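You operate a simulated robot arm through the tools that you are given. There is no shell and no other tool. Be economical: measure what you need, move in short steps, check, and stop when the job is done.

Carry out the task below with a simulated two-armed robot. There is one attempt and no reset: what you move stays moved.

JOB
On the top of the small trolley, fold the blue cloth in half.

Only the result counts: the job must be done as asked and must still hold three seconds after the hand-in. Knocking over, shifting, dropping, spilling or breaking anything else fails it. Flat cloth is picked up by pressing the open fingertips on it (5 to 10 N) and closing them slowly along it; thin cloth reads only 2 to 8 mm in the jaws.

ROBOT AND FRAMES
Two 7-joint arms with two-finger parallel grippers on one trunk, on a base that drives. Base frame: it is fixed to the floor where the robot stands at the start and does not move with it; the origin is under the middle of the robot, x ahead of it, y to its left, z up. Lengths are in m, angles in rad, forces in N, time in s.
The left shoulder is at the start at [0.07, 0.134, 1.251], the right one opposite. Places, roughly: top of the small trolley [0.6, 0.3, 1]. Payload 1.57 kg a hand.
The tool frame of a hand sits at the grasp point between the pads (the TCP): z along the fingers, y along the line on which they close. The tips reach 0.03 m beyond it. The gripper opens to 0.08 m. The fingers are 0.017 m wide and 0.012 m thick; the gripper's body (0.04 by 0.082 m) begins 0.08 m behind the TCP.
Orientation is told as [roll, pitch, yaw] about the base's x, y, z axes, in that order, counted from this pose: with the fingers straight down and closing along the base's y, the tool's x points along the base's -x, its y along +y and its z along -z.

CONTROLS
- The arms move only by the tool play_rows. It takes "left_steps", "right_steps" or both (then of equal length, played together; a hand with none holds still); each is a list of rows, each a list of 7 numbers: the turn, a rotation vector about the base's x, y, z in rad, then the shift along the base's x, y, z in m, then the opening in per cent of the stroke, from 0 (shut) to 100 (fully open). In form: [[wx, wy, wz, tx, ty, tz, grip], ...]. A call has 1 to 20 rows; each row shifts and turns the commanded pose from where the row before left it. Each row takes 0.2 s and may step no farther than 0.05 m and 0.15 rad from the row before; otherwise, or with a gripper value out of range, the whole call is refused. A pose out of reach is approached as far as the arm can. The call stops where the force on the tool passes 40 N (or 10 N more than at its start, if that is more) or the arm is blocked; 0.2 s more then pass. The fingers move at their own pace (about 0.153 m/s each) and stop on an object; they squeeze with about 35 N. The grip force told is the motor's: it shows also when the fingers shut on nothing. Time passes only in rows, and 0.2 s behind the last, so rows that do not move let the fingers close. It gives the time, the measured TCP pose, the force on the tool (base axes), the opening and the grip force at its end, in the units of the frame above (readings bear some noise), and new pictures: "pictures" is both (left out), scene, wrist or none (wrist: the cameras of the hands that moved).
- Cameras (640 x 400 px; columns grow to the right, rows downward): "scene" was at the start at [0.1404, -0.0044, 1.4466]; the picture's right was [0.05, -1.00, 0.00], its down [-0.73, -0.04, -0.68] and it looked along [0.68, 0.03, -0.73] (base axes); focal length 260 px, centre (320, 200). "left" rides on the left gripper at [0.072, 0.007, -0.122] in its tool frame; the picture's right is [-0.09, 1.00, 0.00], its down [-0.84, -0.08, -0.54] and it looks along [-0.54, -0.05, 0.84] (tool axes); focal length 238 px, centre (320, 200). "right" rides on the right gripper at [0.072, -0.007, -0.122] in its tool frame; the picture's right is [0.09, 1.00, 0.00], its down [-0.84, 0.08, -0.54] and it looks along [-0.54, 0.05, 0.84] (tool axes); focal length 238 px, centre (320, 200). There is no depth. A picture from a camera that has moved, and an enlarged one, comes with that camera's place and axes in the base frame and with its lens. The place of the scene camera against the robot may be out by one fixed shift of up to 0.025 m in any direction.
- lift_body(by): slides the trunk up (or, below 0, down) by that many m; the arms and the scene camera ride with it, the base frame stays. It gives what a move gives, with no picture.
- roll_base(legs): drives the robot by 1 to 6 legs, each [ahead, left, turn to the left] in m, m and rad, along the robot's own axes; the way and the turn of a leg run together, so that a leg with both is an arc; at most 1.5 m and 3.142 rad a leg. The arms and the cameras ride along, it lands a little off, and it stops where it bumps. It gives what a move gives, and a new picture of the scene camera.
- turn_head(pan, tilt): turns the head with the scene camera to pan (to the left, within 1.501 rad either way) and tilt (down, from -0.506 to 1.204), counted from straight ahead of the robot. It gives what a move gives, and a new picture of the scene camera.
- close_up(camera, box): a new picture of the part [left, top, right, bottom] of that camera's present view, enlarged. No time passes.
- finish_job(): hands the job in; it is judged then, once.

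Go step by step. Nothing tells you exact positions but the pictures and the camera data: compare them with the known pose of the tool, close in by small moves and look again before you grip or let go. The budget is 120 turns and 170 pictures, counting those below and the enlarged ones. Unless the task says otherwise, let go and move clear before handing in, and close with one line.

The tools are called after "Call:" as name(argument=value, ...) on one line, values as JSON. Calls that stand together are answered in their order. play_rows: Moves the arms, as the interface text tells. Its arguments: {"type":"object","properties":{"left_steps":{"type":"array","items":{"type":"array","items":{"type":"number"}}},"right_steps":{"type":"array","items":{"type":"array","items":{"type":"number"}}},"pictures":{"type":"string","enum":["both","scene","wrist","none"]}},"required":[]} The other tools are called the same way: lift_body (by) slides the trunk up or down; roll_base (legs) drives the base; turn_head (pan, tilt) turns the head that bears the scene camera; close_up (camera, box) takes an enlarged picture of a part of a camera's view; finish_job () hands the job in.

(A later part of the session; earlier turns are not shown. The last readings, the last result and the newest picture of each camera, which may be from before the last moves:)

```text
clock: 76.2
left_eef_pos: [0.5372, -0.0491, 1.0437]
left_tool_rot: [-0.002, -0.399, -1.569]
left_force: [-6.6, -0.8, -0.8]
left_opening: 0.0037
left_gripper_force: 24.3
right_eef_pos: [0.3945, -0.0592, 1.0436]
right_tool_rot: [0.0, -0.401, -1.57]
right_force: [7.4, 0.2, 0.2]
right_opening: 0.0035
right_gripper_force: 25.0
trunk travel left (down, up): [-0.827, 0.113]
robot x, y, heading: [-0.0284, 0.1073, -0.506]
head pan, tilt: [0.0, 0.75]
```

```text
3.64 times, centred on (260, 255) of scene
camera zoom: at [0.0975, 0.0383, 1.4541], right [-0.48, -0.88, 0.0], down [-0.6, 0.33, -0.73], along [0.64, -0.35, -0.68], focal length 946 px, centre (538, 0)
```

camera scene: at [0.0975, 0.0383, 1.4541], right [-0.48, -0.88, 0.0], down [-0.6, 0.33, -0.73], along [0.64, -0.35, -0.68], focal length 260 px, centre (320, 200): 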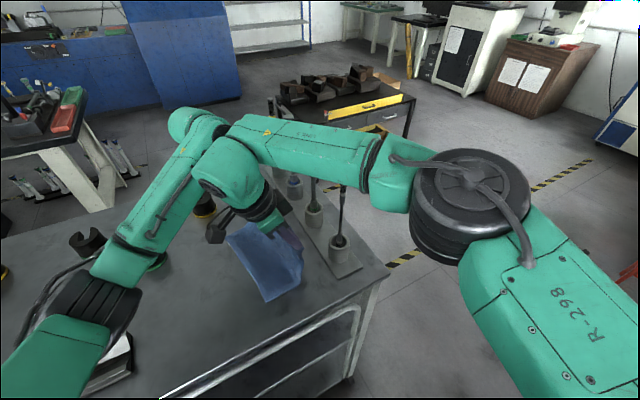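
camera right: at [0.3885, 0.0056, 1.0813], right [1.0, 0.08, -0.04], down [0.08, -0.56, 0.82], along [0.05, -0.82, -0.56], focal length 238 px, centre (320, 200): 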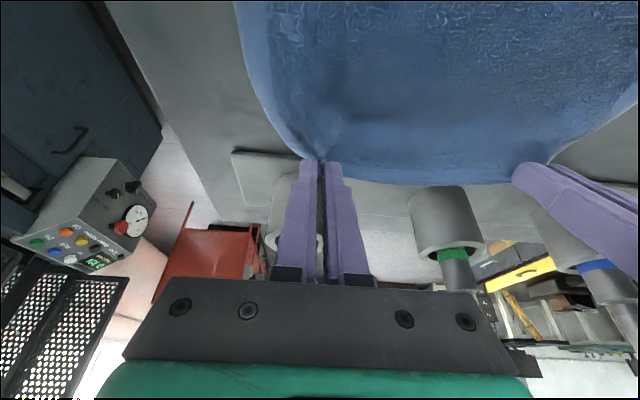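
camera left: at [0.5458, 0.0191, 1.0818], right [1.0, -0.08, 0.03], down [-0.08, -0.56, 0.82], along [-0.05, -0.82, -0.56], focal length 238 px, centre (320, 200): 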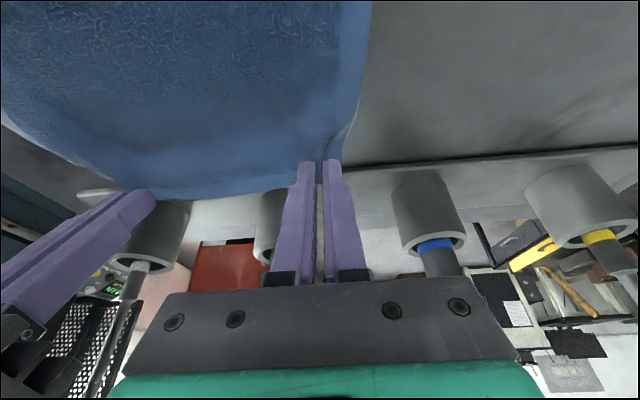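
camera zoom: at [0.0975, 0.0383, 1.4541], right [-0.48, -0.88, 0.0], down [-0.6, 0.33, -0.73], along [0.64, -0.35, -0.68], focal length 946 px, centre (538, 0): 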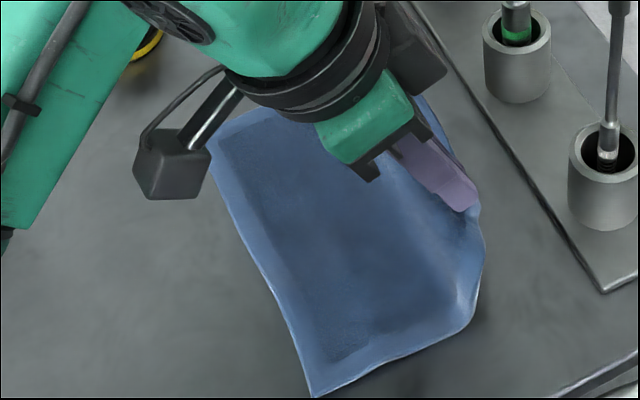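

Call:
play_rows(left_steps=[[0.1, 0, 0, -0.001, 0.0105, 0, 0], [0.1, 0, 0, -0.001, 0.0105, 0, 0], [0, 0, 0, -0.001, 0.01, -0.002, 0], [0, 0, 0, -0.001, 0.012, -0.003, 0], [0, 0, 0, -0.001, 0.02, -0.007, 0], [0, 0, 0, -0.001, 0.035, -0.006, 45], [0, 0, 0, 0, 0.012, 0.035, 45], [0, 0, 0, 0, 0, 0.045, 45], [0, 0, 0, 0, 0, 0.03, 45]], right_steps=[[0.1, 0, 0, -0.001, 0.0105, 0, 0], [0.1, 0, 0, -0.001, 0.0105, 0, 0], [0, 0, 0, -0.001, 0.01, -0.002, 0], [0, 0, 0, -0.001, 0.012, -0.003, 0], [0, 0, 0, -0.001, 0.02, -0.007, 0], [0, 0, 0, -0.001, 0.035, -0.006, 45], [0, 0, 0, 0, 0.012, 0.035, 45], [0, 0, 0, 0, 0, 0.045, 45], [0, 0, 0, 0, 0, 0.03, 45]], pictures="wrist")

Call:
close_up(camera="scene", box=[180, 200, 340, 310])

```text
clock: 78.2
left_eef_pos: [0.5302, 0.0599, 1.136]
left_tool_rot: [-0.001, -0.201, -1.575]
left_force: [-0.1, -0.2, 0.7]
left_opening: 0.036
left_gripper_force: 0.1
right_eef_pos: [0.3879, 0.0526, 1.1336]
right_tool_rot: [-0.002, -0.2, -1.571]
right_force: [-0.2, 0.4, -0.9]
right_opening: 0.0359
right_gripper_force: 0.1
trunk travel left (down, up): [-0.827, 0.113]
robot x, y, heading: [-0.0308, 0.1117, -0.499]
head pan, tilt: [0.0, 0.75]
camera right: at [0.3822, 0.1478, 1.2388], right [1.0, 0.09, -0.02], down [0.08, -0.71, 0.7], along [0.05, -0.7, -0.72], focal length 238 px, centre (320, 200)
camera left: at [0.538, 0.1547, 1.2421], right [1.0, -0.09, 0.02], down [-0.08, -0.71, 0.7], along [-0.05, -0.7, -0.72], focal length 238 px, centre (320, 200)
```

right: 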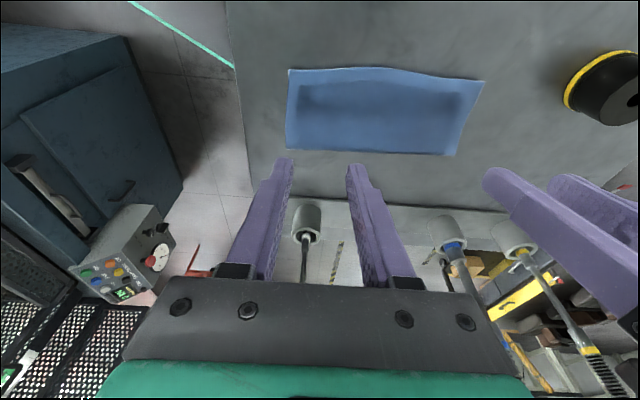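
left: 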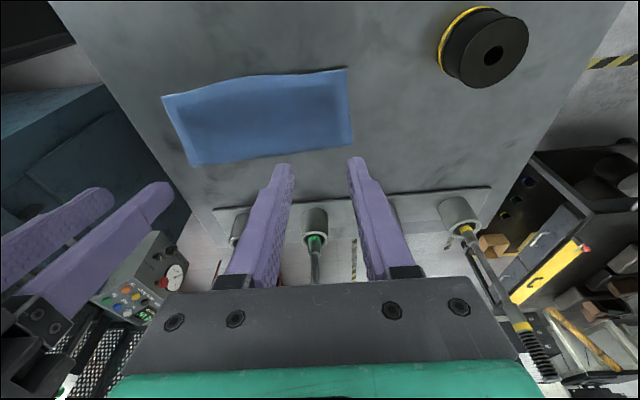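

```text
3.64 times, centred on (260, 255) of scene
camera zoom: at [0.0967, 0.04, 1.4541], right [-0.48, -0.88, 0.0], down [-0.6, 0.33, -0.73], along [0.64, -0.35, -0.68], focal length 946 px, centre (538, 0)
```

zoom: 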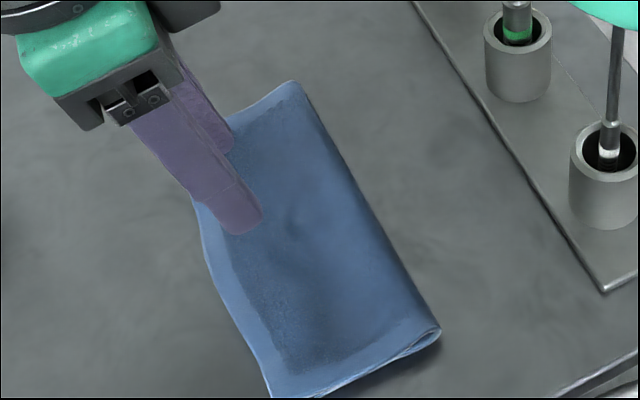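

The throw worked: the cloth is folded flat with no flap. I'll check how the edges line up.

Call:
close_up(camera="right", box=[270, 50, 500, 190])

Call:
close_up(camera="left", box=[150, 50, 370, 190])

Call:
close_up(camera="scene", box=[200, 210, 320, 330])

```text
2.78 times, centred on (385, 120) of right
camera zoom: at [0.3822, 0.1478, 1.2388], right [1.0, 0.09, -0.02], down [0.08, -0.71, 0.7], along [0.05, -0.7, -0.72], focal length 663 px, centre (139, 423)
```

zoom: 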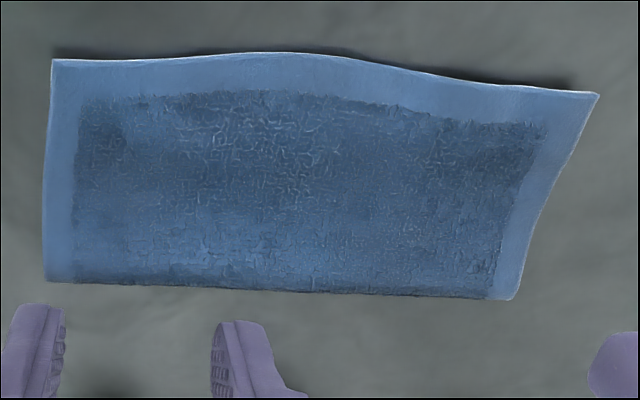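

```text
2.86 times, centred on (260, 120) of left
camera zoom: at [0.538, 0.1547, 1.2421], right [1.0, -0.09, 0.02], down [-0.08, -0.71, 0.7], along [-0.05, -0.7, -0.72], focal length 681 px, centre (491, 429)
```

zoom: 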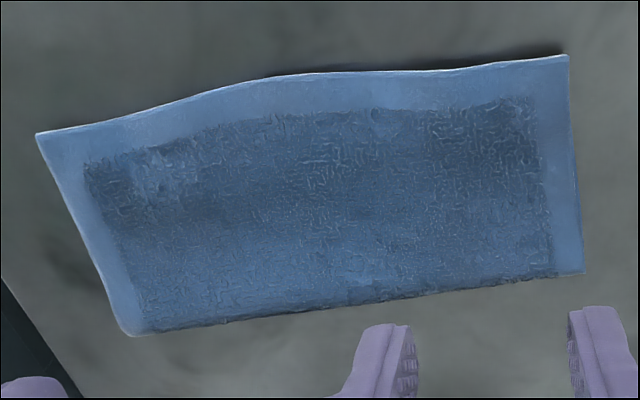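

```text
3.33 times, centred on (260, 270) of scene
camera zoom: at [0.0967, 0.04, 1.4541], right [-0.48, -0.88, 0.0], down [-0.6, 0.33, -0.73], along [0.64, -0.35, -0.68], focal length 867 px, centre (520, -33)
```

zoom: 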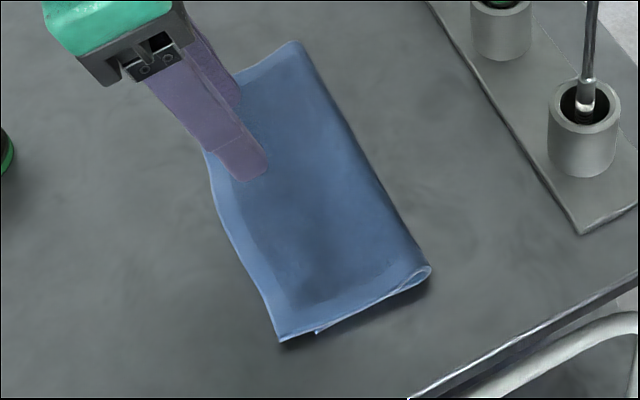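

The fold is flat, but the top hem overhangs the lower hem by about 2.3 cm, so the crease is about 12 mm off. The overhanging strip is a single layer, so I can regrip it there, with the sheet now leading the right way, and shift it back to align.

Call:
play_rows(left_steps=[[0.1, 0, 0, 0.002, 0.0005, -0.03, 40], [0.1, 0, 0, 0.001, 0.0005, -0.036, 40], [0, 0, 0, 0, 0, -0.036, 40], [0, 0, 0, 0, 0, -0.036, 40], [0, 0, 0, 0, 0, -0.007, 40]], right_steps=[[0.1, 0, 0, 0, 0.0012, -0.03, 40], [0.1, 0, 0, 0, 0.0012, -0.036, 40], [0, 0, 0, 0, 0, -0.036, 40], [0, 0, 0, 0, 0, -0.036, 40], [0, 0, 0, 0, 0, -0.006, 40]], pictures="wrist")

```text
clock: 79.4
left_eef_pos: [0.5358, 0.0617, 0.9894]
left_tool_rot: [0.0, 0.0, -1.568]
left_force: [0.1, 0.2, 0.5]
left_opening: 0.0324
left_gripper_force: 0.1
right_eef_pos: [0.3883, 0.0526, 0.99]
right_tool_rot: [0.0, 0.0, -1.571]
right_force: [-0.1, -0.4, 0.1]
right_opening: 0.0318
right_gripper_force: 0.0
trunk travel left (down, up): [-0.827, 0.113]
robot x, y, heading: [-0.0301, 0.1061, -0.498]
head pan, tilt: [0.0, 0.75]
camera right: at [0.3823, 0.1261, 1.1124], right [1.0, 0.09, 0.0], down [0.08, -0.84, 0.54], along [0.05, -0.54, -0.84], focal length 238 px, centre (320, 200)
camera left: at [0.5427, 0.1328, 1.1123], right [1.0, -0.09, 0.0], down [-0.08, -0.84, 0.54], along [-0.05, -0.54, -0.84], focal length 238 px, centre (320, 200)
```

right: 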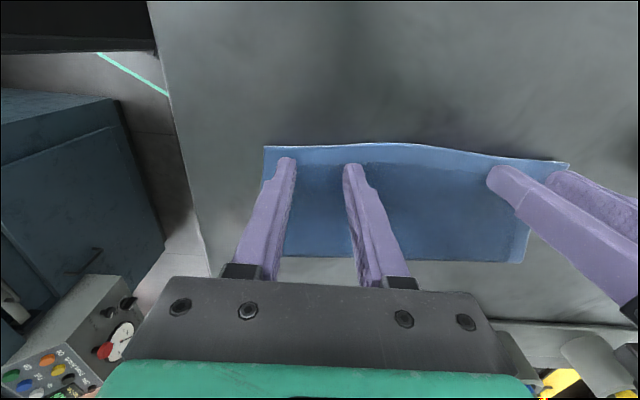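
left: 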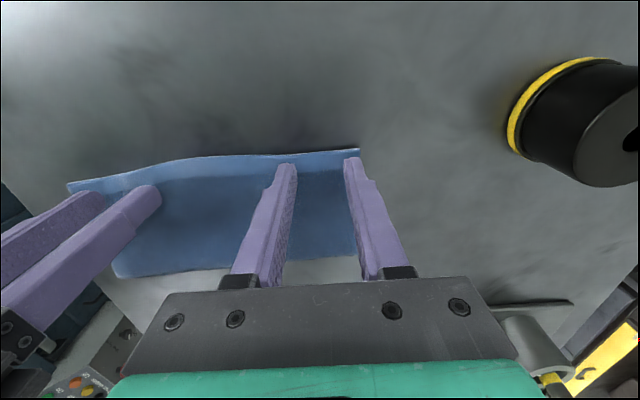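

Call:
play_rows(left_steps=[[0, 0, 0, -0.005, -0.003, -0.003, 35], [0, 0, 0, 0, 0, -0.002, 35]], right_steps=[[0, 0, 0, 0, 0.001, -0.003, 35], [0, 0, 0, 0, 0, -0.002, 35]], pictures="none")

Call:
play_rows(left_steps=[[0, 0, 0, 0, 0, -0.0015, 35]], right_steps=[[0, 0, 0, 0, 0, -0.0015, 35]], pictures="none")

```text
clock: 80.0
left_eef_pos: [0.5327, 0.063, 0.9853]
left_tool_rot: [0.002, 0.003, -1.554]
left_force: [2.0, -0.7, 5.2]
left_opening: 0.0273
left_gripper_force: 0.1
right_eef_pos: [0.3875, 0.0548, 0.9863]
right_tool_rot: [0.0, -0.002, -1.571]
right_force: [1.1, -0.4, 1.2]
right_opening: 0.0279
right_gripper_force: 0.0
trunk travel left (down, up): [-0.827, 0.113]
robot x, y, heading: [-0.0303, 0.1127, -0.503]
head pan, tilt: [0.0, 0.75]
```

```text
clock: 80.4
left_eef_pos: [0.5326, 0.0637, 0.9853]
left_tool_rot: [0.002, 0.002, -1.557]
left_force: [2.8, -2.0, 11.7]
left_opening: 0.0278
left_gripper_force: 0.1
right_eef_pos: [0.3875, 0.0553, 0.9853]
right_tool_rot: [0.002, 0.0, -1.574]
right_force: [-0.2, 0.8, 3.0]
right_opening: 0.0277
right_gripper_force: 0.1
trunk travel left (down, up): [-0.827, 0.113]
robot x, y, heading: [-0.0328, 0.1104, -0.501]
head pan, tilt: [0.0, 0.75]
```

Call:
play_rows(left_steps=[[0, 0, 0, 0, 0, 0.004, 35], [0, 0, 0, 0, -0.003, 0, 35], [0, 0, 0, 0, 0, -0.0015, 35], [0, 0, 0, 0, 0, -0.0012, 35]], right_steps=[[0, 0, 0, 0, 0, 0, 35], [0, 0, 0, 0, 0, 0, 35], [0, 0, 0, 0, 0, -0.0005, 35], [0, 0, 0, 0, 0, 0, 35]], pictures="wrist")

```text
clock: 81.4
left_eef_pos: [0.5332, 0.0616, 0.9847]
left_tool_rot: [0.001, 0.008, -1.552]
left_force: [-1.0, 1.0, 9.3]
left_opening: 0.0276
left_gripper_force: 0.2
right_eef_pos: [0.3887, 0.0527, 0.984]
right_tool_rot: [0.002, -0.003, -1.579]
right_force: [0.5, 0.2, 3.4]
right_opening: 0.0279
right_gripper_force: 0.1
trunk travel left (down, up): [-0.827, 0.113]
robot x, y, heading: [-0.0271, 0.1098, -0.499]
head pan, tilt: [0.0, 0.75]
camera right: at [0.382, 0.1262, 1.1063], right [1.0, 0.08, 0.0], down [0.07, -0.84, 0.54], along [0.05, -0.54, -0.84], focal length 238 px, centre (320, 200)
camera left: at [0.5385, 0.1342, 1.1079], right [1.0, -0.07, 0.0], down [-0.06, -0.84, 0.54], along [-0.04, -0.53, -0.84], focal length 238 px, centre (320, 200)
```

right: 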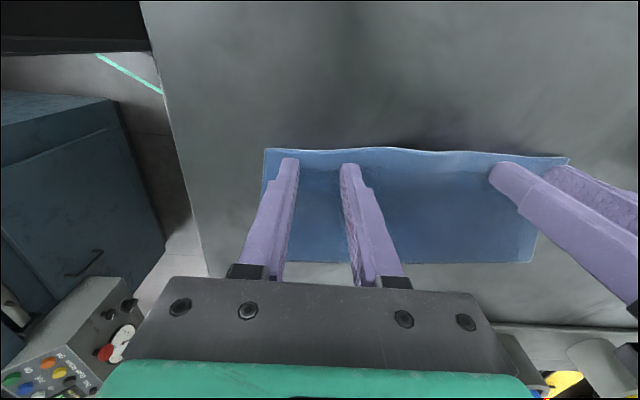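
left: 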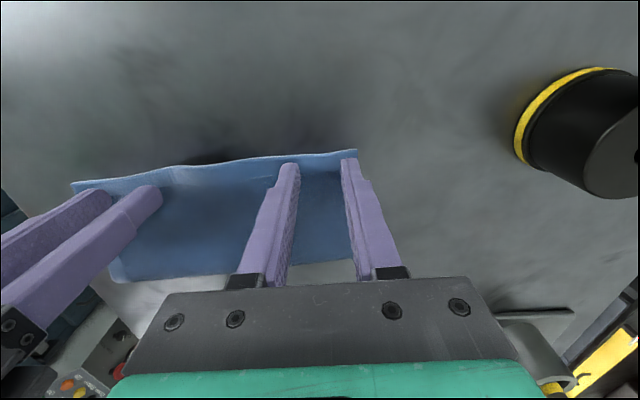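

Call:
play_rows(left_steps=[[0, 0, 0, 0, 0, 0.0007, 31], [0, 0, 0, 0, 0, 0, 27], [0, 0, 0, 0, 0, 0, 23], [0, 0, 0, 0, 0, 0, 19], [0, 0, 0, 0, 0, 0, 15], [0, 0, 0, 0, 0, 0, 11], [0, 0, 0, 0, 0, 0, 7], [0, 0, 0, 0, 0, 0, 3], [0, 0, 0, 0, 0, 0, 0], [0, 0, 0, 0, 0, 0, 0]], right_steps=[[0, 0, 0, 0, 0, -0.0004, 31], [0, 0, 0, 0, 0, 0, 27], [0, 0, 0, 0, 0, 0, 23], [0, 0, 0, 0, 0, 0, 19], [0, 0, 0, 0, 0, 0, 15], [0, 0, 0, 0, 0, 0, 11], [0, 0, 0, 0, 0, 0, 7], [0, 0, 0, 0, 0, 0, 3], [0, 0, 0, 0, 0, 0, 0], [0, 0, 0, 0, 0, 0, 0]], pictures="wrist")

```text
clock: 83.6
left_eef_pos: [0.5321, 0.0608, 0.9849]
left_tool_rot: [-0.003, 0.005, -1.553]
left_force: [-9.6, 0.5, 6.7]
left_opening: 0.0057
left_gripper_force: 26.0
right_eef_pos: [0.3873, 0.0521, 0.9837]
right_tool_rot: [0.001, -0.002, -1.577]
right_force: [10.7, -0.5, 6.7]
right_opening: 0.0036
right_gripper_force: 24.6
trunk travel left (down, up): [-0.827, 0.113]
robot x, y, heading: [-0.0311, 0.107, -0.503]
head pan, tilt: [0.0, 0.75]
camera right: at [0.3817, 0.1256, 1.1054], right [1.0, 0.09, 0.0], down [0.07, -0.84, 0.54], along [0.05, -0.54, -0.84], focal length 238 px, centre (320, 200)
camera left: at [0.5387, 0.1331, 1.1081], right [1.0, -0.07, 0.0], down [-0.06, -0.84, 0.54], along [-0.04, -0.53, -0.84], focal length 238 px, centre (320, 200)
```

right: 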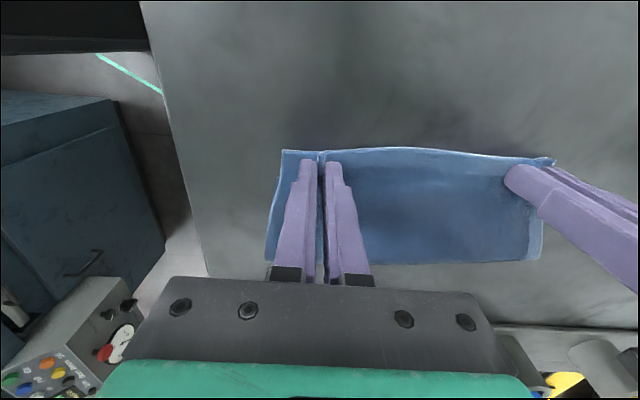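
left: 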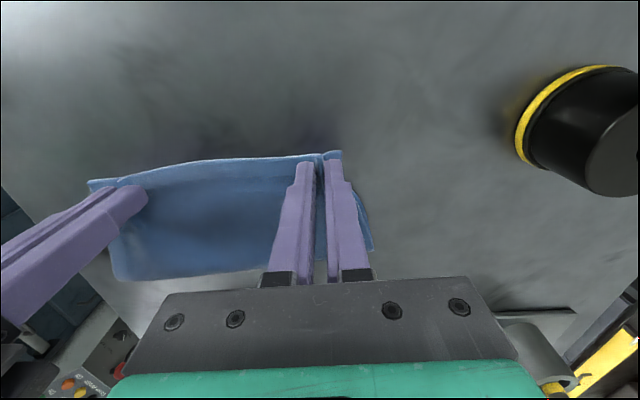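

Gripped (3.6 and 5.7 mm). I'll lift and carry the hem back −y to reset the crease, then check.

Call:
play_rows(left_steps=[[0, 0, 0, 0, -0.003, 0.012, 0], [0, 0, 0, 0, -0.007, 0.012, 0], [0, 0, 0, 0, -0.01, 0.012, 0], [0, 0, 0, 0, -0.012, 0.012, 0], [0, 0, 0, 0, -0.012, 0.01, 0], [0, 0, 0, 0, -0.012, 0.006, 0], [0, 0, 0, 0, -0.012, 0, 0], [0, 0, 0, 0, -0.012, 0, 0]], right_steps=[[0, 0, 0, 0, -0.003, 0.012, 0], [0, 0, 0, 0, -0.007, 0.012, 0], [0, 0, 0, 0, -0.01, 0.012, 0], [0, 0, 0, 0, -0.012, 0.012, 0], [0, 0, 0, 0, -0.012, 0.01, 0], [0, 0, 0, 0, -0.012, 0.006, 0], [0, 0, 0, 0, -0.012, 0, 0], [0, 0, 0, 0, -0.012, 0, 0]], pictures="wrist")

Call:
close_up(camera="scene", box=[180, 200, 340, 320])

```text
clock: 85.4
left_eef_pos: [0.5319, -0.0228, 1.0505]
left_tool_rot: [-0.003, 0.005, -1.564]
left_force: [-8.1, 0.5, -0.2]
left_opening: 0.0056
left_gripper_force: 25.7
right_eef_pos: [0.387, -0.0242, 1.0475]
right_tool_rot: [0.0, -0.001, -1.568]
right_force: [7.8, 0.1, 0.4]
right_opening: 0.0035
right_gripper_force: 24.6
trunk travel left (down, up): [-0.827, 0.113]
robot x, y, heading: [-0.0307, 0.108, -0.497]
head pan, tilt: [0.0, 0.75]
camera right: at [0.3811, 0.048, 1.1687], right [1.0, 0.1, 0.0], down [0.08, -0.84, 0.54], along [0.05, -0.54, -0.84], focal length 238 px, centre (320, 200)
camera left: at [0.5388, 0.0478, 1.1716], right [1.0, -0.09, 0.0], down [-0.07, -0.84, 0.54], along [-0.05, -0.54, -0.84], focal length 238 px, centre (320, 200)
```

right: 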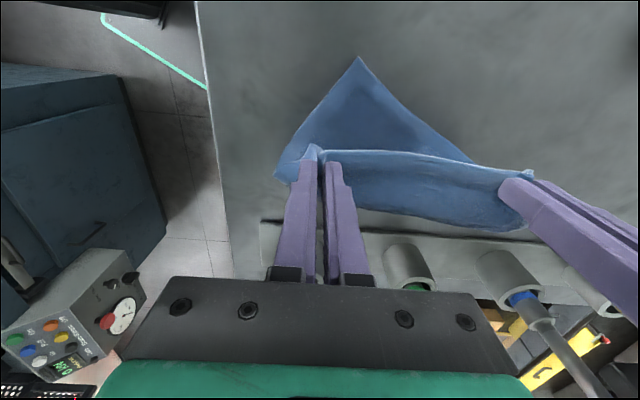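
left: 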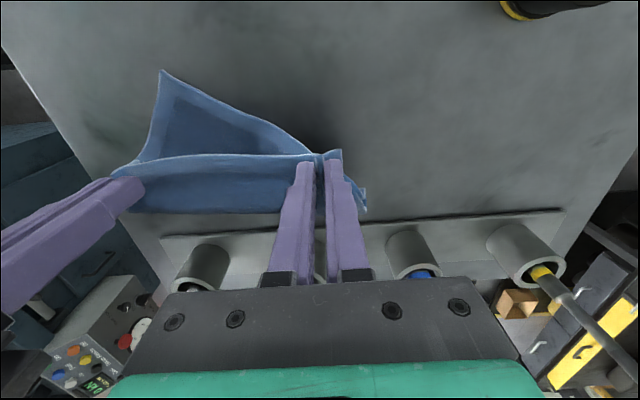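

```text
3.33 times, centred on (260, 260) of scene
camera zoom: at [0.0972, 0.0375, 1.4541], right [-0.48, -0.88, 0.0], down [-0.6, 0.33, -0.73], along [0.64, -0.35, -0.68], focal length 867 px, centre (520, 0)
```

zoom: 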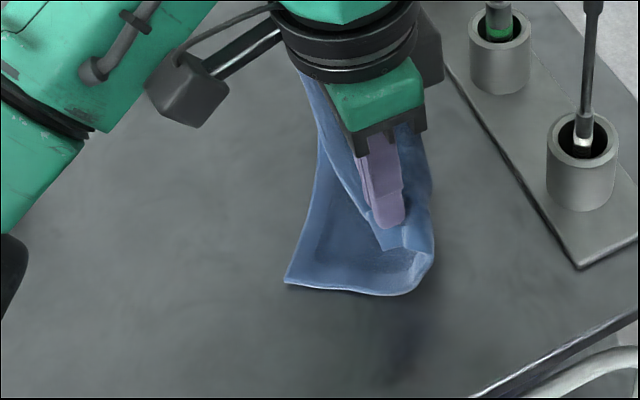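

The left hand caught both far corners together, which leaves the far end aligned. But the lower near-left corner got pulled over to about (0.415, 0.04). I'll lay the left grip back where it was and keep holding, and use the right hand to open the near half so I can straighten that corner.

Call:
play_rows(left_steps=[[0, 0, 0, 0, 0.012, 0, 0], [0, 0, 0, 0, 0.012, 0, 0], [0, 0, 0, 0, 0.012, -0.006, 0], [0, 0, 0, 0, 0.012, -0.01, 0], [0, 0, 0, 0, 0.012, -0.012, 0], [0, 0, 0, 0, 0.01, -0.012, 0], [0, 0, 0, 0, 0.008, -0.012, 0], [0, 0, 0, 0, 0.004, -0.009, 0]], right_steps=[[-0.1, 0, 0, 0, -0.006, 0, 0], [-0.1, 0, 0, 0, -0.008, 0, 0], [-0.1, 0, 0, 0, -0.008, 0, 0], [-0.1, 0, 0, 0, -0.009, -0.009, 0], [0, 0, 0, 0, -0.009, -0.01, 0], [0, 0, 0, 0, -0.009, -0.01, 0], [0, 0, 0, 0, -0.009, -0.01, 0], [0, 0, 0, 0, -0.008, -0.008, 0]], pictures="wrist")

Call:
close_up(camera="scene", box=[180, 200, 340, 320])

```text
clock: 87.2
left_eef_pos: [0.5305, 0.0569, 0.9884]
left_tool_rot: [0.0, 0.003, -1.57]
left_force: [0.8, -0.1, -0.7]
left_opening: 0.0
left_gripper_force: 21.7
right_eef_pos: [0.3885, -0.0925, 0.9992]
right_tool_rot: [0.001, -0.4, -1.572]
right_force: [-0.1, 0.1, -0.2]
right_opening: 0.0037
right_gripper_force: 24.9
trunk travel left (down, up): [-0.827, 0.113]
robot x, y, heading: [-0.0319, 0.1134, -0.497]
head pan, tilt: [0.0, 0.75]
camera right: at [0.3821, 0.0227, 1.0841], right [1.0, 0.08, -0.04], down [0.08, -0.56, 0.82], along [0.05, -0.82, -0.56], focal length 238 px, centre (320, 200)
camera left: at [0.538, 0.1291, 1.1106], right [1.0, -0.09, 0.0], down [-0.08, -0.84, 0.54], along [-0.05, -0.54, -0.84], focal length 238 px, centre (320, 200)
```

right: 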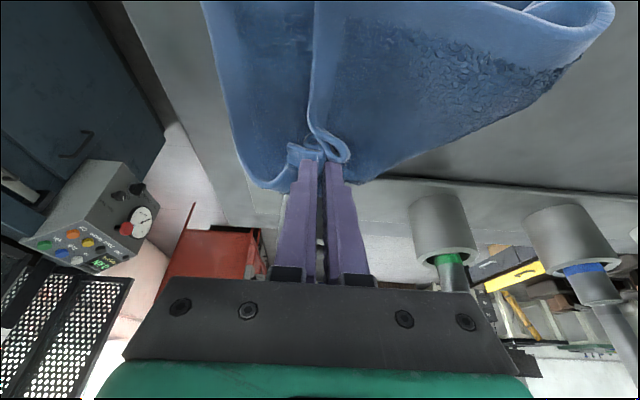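
left: 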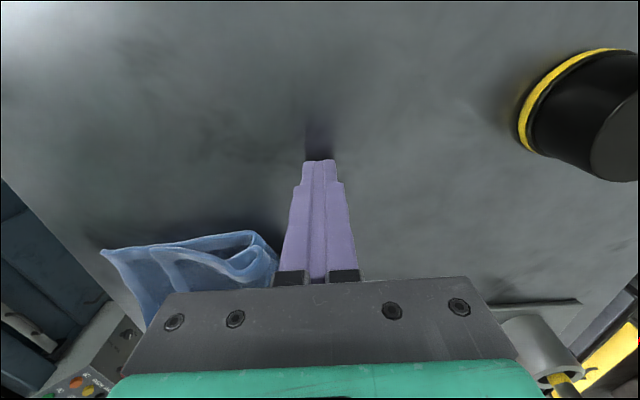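

```text
3.33 times, centred on (260, 260) of scene
camera zoom: at [0.0973, 0.0386, 1.4541], right [-0.48, -0.88, 0.0], down [-0.6, 0.33, -0.73], along [0.64, -0.35, -0.68], focal length 867 px, centre (520, 0)
```

zoom: 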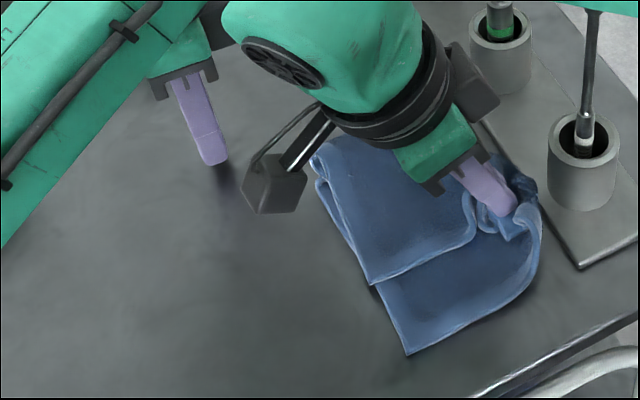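

The left grip slipped off and the cloth followed the right hand toward −y. I'll let go, raise both hands, and look at the state from above.

Call:
play_rows(left_steps=[[0, 0, 0, 0, 0, 0.03, 20], [0, 0, 0, 0, 0, 0.04, 40], [0, 0, 0, -0.01, 0.04, 0.02, 40], [0, 0, 0, -0.01, 0.04, 0.02, 40], [0, 0, 0, -0.01, 0.04, 0, 40], [0, 0, 0, 0, 0.04, 0, 40], [0, 0, 0, 0, 0.04, 0, 40]], right_steps=[[0, 0, 0, 0, 0.01, -0.008, 0], [0, 0, 0, 0, 0, -0.004, 20], [0, 0, 0, 0, 0, 0, 40], [0, 0, 0, 0, 0, 0.02, 40], [0, 0, 0, 0, 0.01, 0.04, 40], [0, 0, 0, 0, 0.03, 0.04, 40], [0, 0, 0, 0, 0.04, 0.02, 40]], pictures="none")

Call:
close_up(camera="right", box=[240, 20, 600, 245])

Call:
close_up(camera="scene", box=[180, 200, 340, 320])

```text
clock: 88.8
left_eef_pos: [0.5002, 0.2606, 1.0985]
left_tool_rot: [0.002, -0.003, -1.57]
left_force: [-0.2, 0.5, -0.3]
left_opening: 0.0319
left_gripper_force: 0.1
right_eef_pos: [0.3867, 0.0027, 1.1079]
right_tool_rot: [-0.001, -0.405, -1.57]
right_force: [0.0, 1.1, -0.7]
right_opening: 0.0322
right_gripper_force: 0.1
trunk travel left (down, up): [-0.827, 0.113]
robot x, y, heading: [-0.0302, 0.1117, -0.501]
head pan, tilt: [0.0, 0.75]
```

```text
1.78 times, centred on (420, 132) of right
camera zoom: at [0.3813, 0.118, 1.1921], right [1.0, 0.08, -0.04], down [0.08, -0.56, 0.83], along [0.05, -0.83, -0.56], focal length 424 px, centre (142, 320)
```

zoom: 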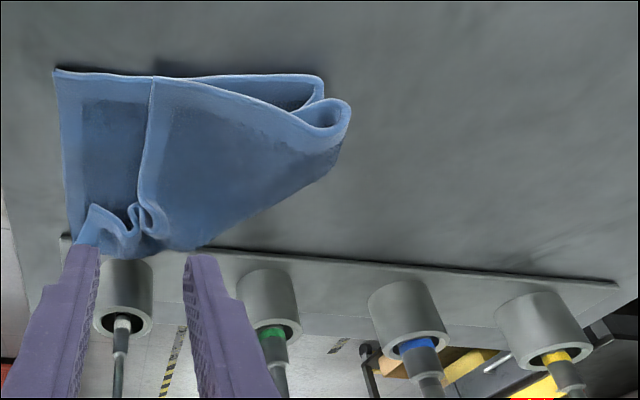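

```text
3.33 times, centred on (260, 260) of scene
camera zoom: at [0.0965, 0.0441, 1.4544], right [-0.48, -0.88, 0.0], down [-0.6, 0.32, -0.73], along [0.64, -0.35, -0.68], focal length 867 px, centre (520, 0)
```

zoom: 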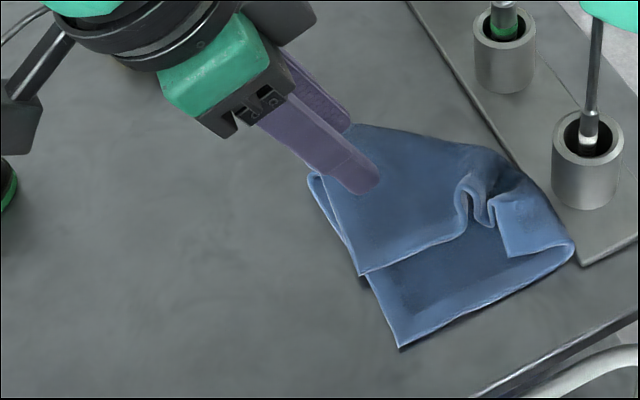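

The far half has flopped over onto the near half: the far-left corner is on top at about (0.39, 0.00), and the near-left corner below it at about (0.34, 0.00). I'll move the right hand aside, and have the left hand pick up the top corner and draw it back out to +x.

Call:
play_rows(left_steps=[[0, 0, 0, -0.012, -0.034, 0, 28], [0, 0, 0, -0.012, -0.034, 0, 28], [0, 0, 0, -0.012, -0.034, 0, 28], [0, 0, 0, -0.012, -0.034, 0, 28], [0, 0, 0, -0.012, -0.034, 0, 28], [0, 0, 0, -0.012, -0.034, -0.02, 28], [0, 0, 0, -0.012, -0.034, -0.02, 28], [0, 0, 0, -0.011, -0.036, -0.03, 28]], right_steps=[[0, 0, 0, -0.035, -0.005, 0.01, 28], [0, 0, 0, -0.035, -0.005, 0.01, 28], [0, 0, 0, -0.02, -0.005, 0, 28], [0, 0, 0, 0, 0, 0, 28], [0, 0, 0, 0, 0, 0, 28], [0, 0, 0, 0, 0, 0, 28], [0, 0, 0, 0, 0, 0, 28], [0, 0, 0, 0, 0, 0, 28]], pictures="none")

Call:
close_up(camera="left", box=[120, 60, 480, 285])

```text
clock: 90.5
left_eef_pos: [0.4193, 0.0165, 1.058]
left_tool_rot: [0.001, -0.002, -1.559]
left_force: [-0.7, 0.7, -0.2]
left_opening: 0.0224
left_gripper_force: 0.0
right_eef_pos: [0.2971, -0.0185, 1.1284]
right_tool_rot: [-0.009, -0.404, -1.565]
right_force: [-0.2, -0.1, 0.3]
right_opening: 0.0226
right_gripper_force: 0.1
trunk travel left (down, up): [-0.827, 0.113]
robot x, y, heading: [-0.0309, 0.1111, -0.5]
head pan, tilt: [0.0, 0.75]
stopped in row 8 (right hand): the force on the tool passed its limit (the readings are from after the stop); the commanded pose is now the measured one
```

```text
1.78 times, centred on (300, 172) of left
camera zoom: at [0.4256, 0.0894, 1.1801], right [1.0, -0.08, 0.0], down [-0.07, -0.84, 0.54], along [-0.04, -0.54, -0.84], focal length 424 px, centre (356, 249)
```

zoom: 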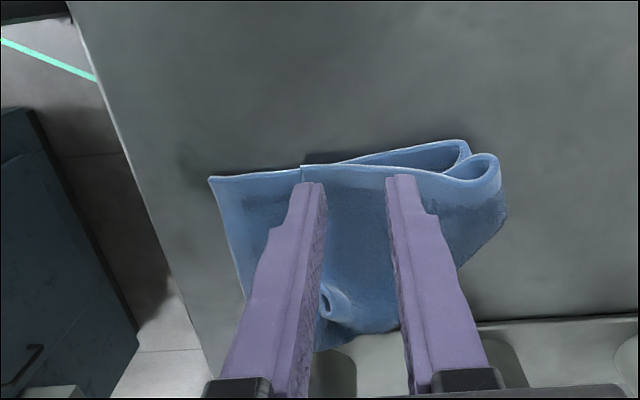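

The arms touched each other lightly. I'll move the right hand further back, out of the way.

Call:
play_rows(left_steps=[[0, 0, 0, 0.005, 0.02, 0, 28], [0, 0, 0, 0, 0, 0, 28], [0, 0, 0, 0, 0, 0, 28], [0, 0, 0, -0.005, -0.02, 0, 28]], right_steps=[[0, 0, 0, -0.01, -0.02, 0.02, 28], [0, 0, 0, -0.015, -0.03, 0.02, 28], [0, 0, 0, -0.015, -0.03, 0.02, 28], [0, 0, 0, 0, 0, 0, 28]], pictures="scene")

```text
clock: 91.5
left_eef_pos: [0.4181, 0.0184, 1.0558]
left_tool_rot: [-0.001, -0.003, -1.557]
left_force: [0.2, -0.5, -1.0]
left_opening: 0.0223
left_gripper_force: 0.1
right_eef_pos: [0.2563, -0.0968, 1.1865]
right_tool_rot: [-0.011, -0.405, -1.565]
right_force: [0.5, 0.3, -1.7]
right_opening: 0.0224
right_gripper_force: 0.1
trunk travel left (down, up): [-0.827, 0.113]
robot x, y, heading: [-0.0318, 0.1099, -0.5]
head pan, tilt: [0.0, 0.75]
camera scene: at [0.0978, 0.0386, 1.4541], right [-0.48, -0.88, 0.0], down [-0.6, 0.33, -0.73], along [0.64, -0.35, -0.68], focal length 260 px, centre (320, 200)
```

scene: 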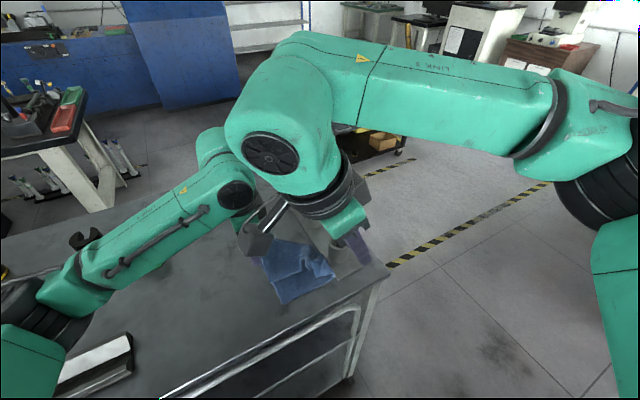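

Call:
play_rows(left_steps=[[0, 0, 0, -0.005, -0.014, -0.03, 28], [0, 0, 0, -0.005, -0.013, -0.028, 28]], pictures="wrist")

Call:
play_rows(left_steps=[[0, 0, 0, 0, 0, -0.004, 28]], pictures="none")

Call:
play_rows(left_steps=[[0, 0, 0, 0, 0, -0.002, 28]], pictures="none")

```text
clock: 92.0
left_eef_pos: [0.408, -0.0092, 0.999]
left_tool_rot: [-0.001, -0.002, -1.558]
left_force: [-0.1, -0.2, -0.8]
left_opening: 0.0222
left_gripper_force: 0.0
right_eef_pos: [0.2564, -0.0983, 1.188]
right_tool_rot: [-0.009, -0.404, -1.564]
right_force: [0.3, 0.5, -0.1]
right_opening: 0.0221
right_gripper_force: 0.0
trunk travel left (down, up): [-0.827, 0.113]
robot x, y, heading: [-0.0264, 0.1103, -0.5]
head pan, tilt: [0.0, 0.75]
camera left: at [0.415, 0.0628, 1.1214], right [1.0, -0.08, 0.0], down [-0.07, -0.84, 0.54], along [-0.04, -0.54, -0.84], focal length 238 px, centre (320, 200)
```

left: 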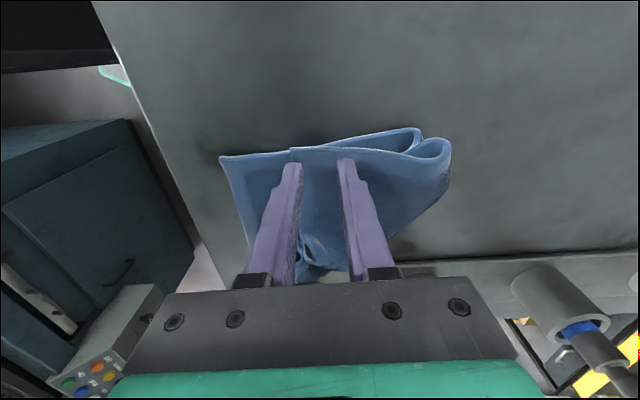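

```text
clock: 92.5
left_eef_pos: [0.4091, -0.0083, 0.9957]
left_tool_rot: [0.002, -0.003, -1.559]
left_force: [-0.2, -0.1, 1.0]
left_opening: 0.0224
left_gripper_force: 0.0
right_eef_pos: [0.2558, -0.0975, 1.1878]
right_tool_rot: [-0.009, -0.405, -1.565]
right_force: [-0.9, 0.2, -0.7]
right_opening: 0.0222
right_gripper_force: 0.0
trunk travel left (down, up): [-0.827, 0.113]
robot x, y, heading: [-0.0297, 0.1122, -0.5]
head pan, tilt: [0.0, 0.75]
```

```text
clock: 92.8
left_eef_pos: [0.4088, -0.0083, 0.9928]
left_tool_rot: [0.001, -0.002, -1.56]
left_force: [0.1, 0.4, 0.3]
left_opening: 0.0224
left_gripper_force: 0.0
right_eef_pos: [0.2564, -0.096, 1.1865]
right_tool_rot: [-0.008, -0.406, -1.567]
right_force: [0.8, 0.4, -1.0]
right_opening: 0.0223
right_gripper_force: 0.0
trunk travel left (down, up): [-0.827, 0.113]
robot x, y, heading: [-0.0294, 0.1084, -0.5]
head pan, tilt: [0.0, 0.75]
```

Call:
play_rows(left_steps=[[0, 0, 0, 0, 0, -0.002, 28]], pictures="none")

Call:
play_rows(left_steps=[[0, 0, 0, 0, 0, -0.0015, 28]], pictures="none")

Call:
play_rows(left_steps=[[0, 0, 0, 0, 0, -0.001, 28]], pictures="none")

```text
clock: 93.2
left_eef_pos: [0.4084, -0.0087, 0.9913]
left_tool_rot: [0.0, -0.003, -1.557]
left_force: [0.5, -0.6, 0.4]
left_opening: 0.0227
left_gripper_force: 0.0
right_eef_pos: [0.2563, -0.0971, 1.1873]
right_tool_rot: [-0.009, -0.406, -1.566]
right_force: [-0.9, 0.1, -0.1]
right_opening: 0.0224
right_gripper_force: 0.0
trunk travel left (down, up): [-0.827, 0.113]
robot x, y, heading: [-0.0317, 0.1127, -0.504]
head pan, tilt: [0.0, 0.75]
```

```text
clock: 93.7
left_eef_pos: [0.409, -0.0085, 0.9907]
left_tool_rot: [0.0, -0.001, -1.558]
left_force: [0.5, 0.6, 0.6]
left_opening: 0.0227
left_gripper_force: 0.1
right_eef_pos: [0.2558, -0.0964, 1.1872]
right_tool_rot: [-0.009, -0.406, -1.566]
right_force: [-0.3, -0.3, 0.0]
right_opening: 0.0224
right_gripper_force: 0.0
trunk travel left (down, up): [-0.827, 0.113]
robot x, y, heading: [-0.0327, 0.1098, -0.502]
head pan, tilt: [0.0, 0.75]
```

```text
clock: 94.0
left_eef_pos: [0.4092, -0.0089, 0.9891]
left_tool_rot: [0.003, -0.005, -1.559]
left_force: [0.0, 0.2, 0.9]
left_opening: 0.0227
left_gripper_force: 0.1
right_eef_pos: [0.2556, -0.0959, 1.1861]
right_tool_rot: [-0.01, -0.405, -1.565]
right_force: [-1.0, 0.4, -0.5]
right_opening: 0.0226
right_gripper_force: 0.0
trunk travel left (down, up): [-0.827, 0.113]
robot x, y, heading: [-0.0301, 0.1094, -0.496]
head pan, tilt: [0.0, 0.75]
```

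Call:
play_rows(left_steps=[[0, 0, 0, 0, 0, -0.001, 28], [0, 0, 0, 0, 0, 0, 24], [0, 0, 0, 0, 0, 0, 20], [0, 0, 0, 0, 0, 0, 16], [0, 0, 0, 0, 0, 0, 12], [0, 0, 0, 0, 0, 0, 8], [0, 0, 0, 0, 0, 0, 4], [0, 0, 0, 0, 0, 0, 0], [0, 0, 0, 0, 0, 0, 0]], pictures="none")

```text
clock: 96.0
left_eef_pos: [0.4087, -0.0088, 0.9882]
left_tool_rot: [0.0, -0.004, -1.559]
left_force: [0.5, -0.1, 1.1]
left_opening: 0.0034
left_gripper_force: 24.7
right_eef_pos: [0.2548, -0.0971, 1.1864]
right_tool_rot: [-0.007, -0.406, -1.564]
right_force: [0.7, -0.2, -1.0]
right_opening: 0.0224
right_gripper_force: 0.1
trunk travel left (down, up): [-0.827, 0.113]
robot x, y, heading: [-0.0269, 0.1103, -0.499]
head pan, tilt: [0.0, 0.75]
```

A single layer (3.4 mm). I'll lift it and carry the corner over to +x to open the cloth back out.

Call:
play_rows(left_steps=[[0, 0, 0, 0, 0.002, 0.025, 0], [0, 0, 0, 0, 0.002, 0.03, 0], [0, 0, 0, 0.01, 0.003, 0.025, 0], [0, 0, 0, 0.018, 0.003, 0.01, 0], [0, 0, 0, 0.02, 0.003, 0, 0], [0, 0, 0, 0.02, 0.003, -0.01, 0], [0, 0, 0, 0.02, 0.003, -0.015, 0], [0, 0, 0, 0.02, 0.002, -0.018, 0], [0, 0, 0, 0.018, 0.002, -0.02, 0], [0, 0, 0, 0.012, 0, -0.012, 0]], pictures="wrist")

Call:
close_up(camera="scene", box=[180, 200, 380, 330])

```text
clock: 98.2
left_eef_pos: [0.5464, 0.0142, 1.0032]
left_tool_rot: [0.001, -0.001, -1.56]
left_force: [-0.2, -0.8, -0.1]
left_opening: 0.0036
left_gripper_force: 24.4
right_eef_pos: [0.256, -0.0957, 1.1871]
right_tool_rot: [-0.009, -0.406, -1.566]
right_force: [0.8, -0.4, 0.6]
right_opening: 0.0225
right_gripper_force: 0.0
trunk travel left (down, up): [-0.827, 0.113]
robot x, y, heading: [-0.0286, 0.1133, -0.499]
head pan, tilt: [0.0, 0.75]
camera left: at [0.5538, 0.0871, 1.1252], right [1.0, -0.08, 0.0], down [-0.07, -0.84, 0.54], along [-0.04, -0.54, -0.84], focal length 238 px, centre (320, 200)
```

left: 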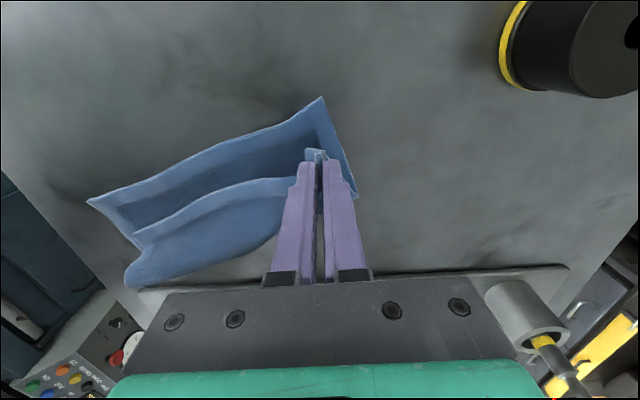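

```text
3.08 times, centred on (280, 265) of scene
camera zoom: at [0.0978, 0.0387, 1.4541], right [-0.48, -0.88, 0.0], down [-0.6, 0.33, -0.73], along [0.64, -0.35, -0.68], focal length 800 px, centre (443, 0)
```

zoom: 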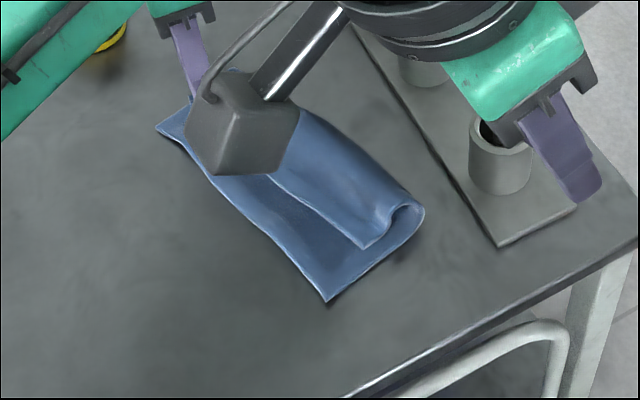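

It opened nicely: the lower layer is flat, and the upper layer is folded over from the −y side, with its far corner in the left hand. The upper hem just needs to come onto the lower hem, which runs from (0.34, −0.01) to (0.554, 0.058). I'll place the far corner now and bring the right hand over the near corner of the top layer.

Call:
play_rows(left_steps=[[0, 0, 0, 0, 0, 0.006, 0], [0, 0, 0, -0.002, 0.007, 0.002, 0], [0, 0, 0, -0.002, 0.007, 0, 0], [0, 0, 0, -0.002, 0.007, -0.003, 0], [0, 0, 0, -0.002, 0.006, -0.006, 0], [0, 0, 0, 0, 0, -0.007, 0], [0, 0, 0, 0, 0, 0, 0], [0, 0, 0, 0, 0, 0, 0], [0, 0, 0, 0, 0, 0, 0]], right_steps=[[0, 0, 0, 0.028, 0.011, 0, 28], [0, 0, 0, 0.028, 0.011, 0, 28], [0, 0, 0, 0.028, 0.011, 0, 28], [0, 0, 0, 0.028, 0.011, 0, 28], [0, 0, 0, 0.029, 0.01, 0, 28], [0, 0, 0, 0, 0, -0.04, 28], [0, 0, 0, 0, 0, -0.04, 28], [0, 0, 0, 0, 0, -0.04, 28], [0, 0, 0, 0, 0, -0.04, 28]], pictures="wrist")

```text
clock: 100.2
left_eef_pos: [0.5384, 0.0419, 0.995]
left_tool_rot: [-0.001, -0.003, -1.558]
left_force: [-1.2, 0.2, 0.1]
left_opening: 0.0036
left_gripper_force: 24.2
right_eef_pos: [0.3969, -0.0423, 1.027]
right_tool_rot: [-0.009, -0.406, -1.566]
right_force: [-0.4, -0.4, 0.0]
right_opening: 0.0227
right_gripper_force: 0.0
trunk travel left (down, up): [-0.827, 0.113]
robot x, y, heading: [-0.0278, 0.1106, -0.497]
head pan, tilt: [0.0, 0.75]
camera right: at [0.3913, 0.0722, 1.1102], right [1.0, 0.09, -0.04], down [0.09, -0.56, 0.83], along [0.05, -0.83, -0.56], focal length 238 px, centre (320, 200)
camera left: at [0.5455, 0.1133, 1.1172], right [1.0, -0.08, 0.0], down [-0.07, -0.84, 0.54], along [-0.04, -0.54, -0.84], focal length 238 px, centre (320, 200)
```

right: 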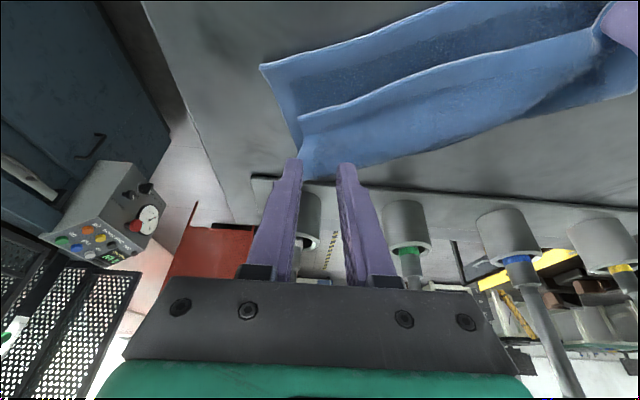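
left: 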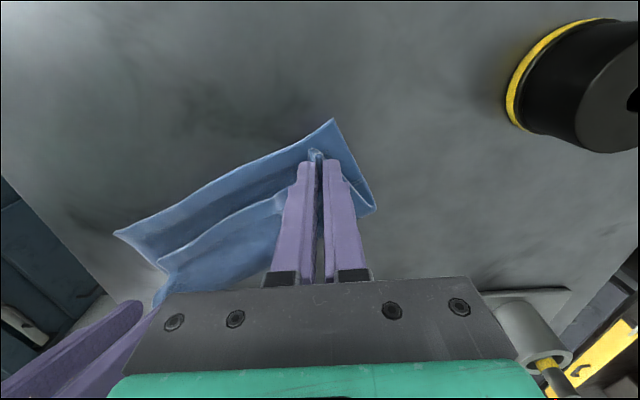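

Call:
play_rows(left_steps=[[0, 0, 0, 0, 0, 0, 0], [0, 0, 0, 0, 0, 0, 0]], right_steps=[[0, 0, 0, 0.004, 0.008, -0.02, 28], [0, 0, 0, 0, 0, -0.015, 28]], pictures="none")

Call:
play_rows(right_steps=[[0, 0, 0, 0, 0, -0.003, 28]], pictures="none")

Call:
play_rows(right_steps=[[0, 0, 0, 0, 0, -0.002, 28]], pictures="wrist")

```text
clock: 100.8
left_eef_pos: [0.5374, 0.0556, 0.986]
left_tool_rot: [-0.015, 0.028, -1.528]
left_force: [-1.6, -1.7, 22.8]
left_opening: 0.0036
left_gripper_force: 24.5
right_eef_pos: [0.4045, -0.0379, 1.0055]
right_tool_rot: [0.022, -0.399, -1.584]
right_force: [0.6, -0.4, 0.5]
right_opening: 0.0223
right_gripper_force: 0.0
trunk travel left (down, up): [-0.827, 0.113]
robot x, y, heading: [-0.0275, 0.1097, -0.502]
head pan, tilt: [0.0, 0.75]
```

```text
clock: 101.2
left_eef_pos: [0.5379, 0.0553, 0.984]
left_tool_rot: [-0.019, 0.026, -1.525]
left_force: [-3.6, -2.8, 19.7]
left_opening: 0.0035
left_gripper_force: 23.9
right_eef_pos: [0.4039, -0.0358, 1.0009]
right_tool_rot: [0.02, -0.4, -1.583]
right_force: [0.5, 0.0, 0.5]
right_opening: 0.0224
right_gripper_force: 0.0
trunk travel left (down, up): [-0.827, 0.113]
robot x, y, heading: [-0.0306, 0.1091, -0.499]
head pan, tilt: [0.0, 0.75]
```

```text
clock: 101.7
left_eef_pos: [0.5388, 0.058, 0.9873]
left_tool_rot: [-0.018, 0.026, -1.521]
left_force: [-4.3, -1.5, 15.5]
left_opening: 0.0034
left_gripper_force: 24.4
right_eef_pos: [0.4015, -0.0374, 0.9968]
right_tool_rot: [0.015, -0.402, -1.581]
right_force: [0.2, -0.5, -0.3]
right_opening: 0.0222
right_gripper_force: 0.1
trunk travel left (down, up): [-0.827, 0.113]
robot x, y, heading: [-0.029, 0.1108, -0.495]
head pan, tilt: [0.0, 0.75]
camera right: at [0.3959, 0.0779, 1.081], right [1.0, 0.08, -0.02], down [0.06, -0.56, 0.83], along [0.06, -0.83, -0.56], focal length 238 px, centre (320, 200)
```

right: 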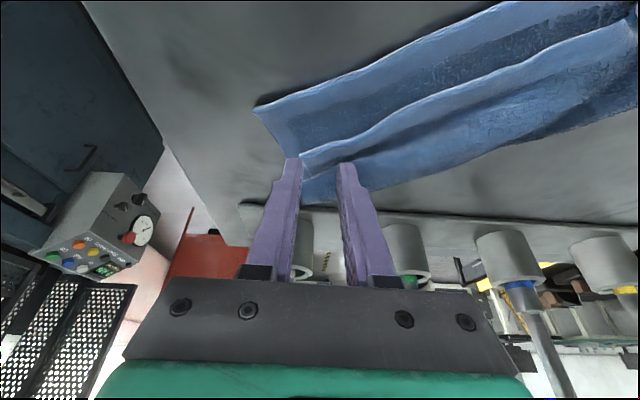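

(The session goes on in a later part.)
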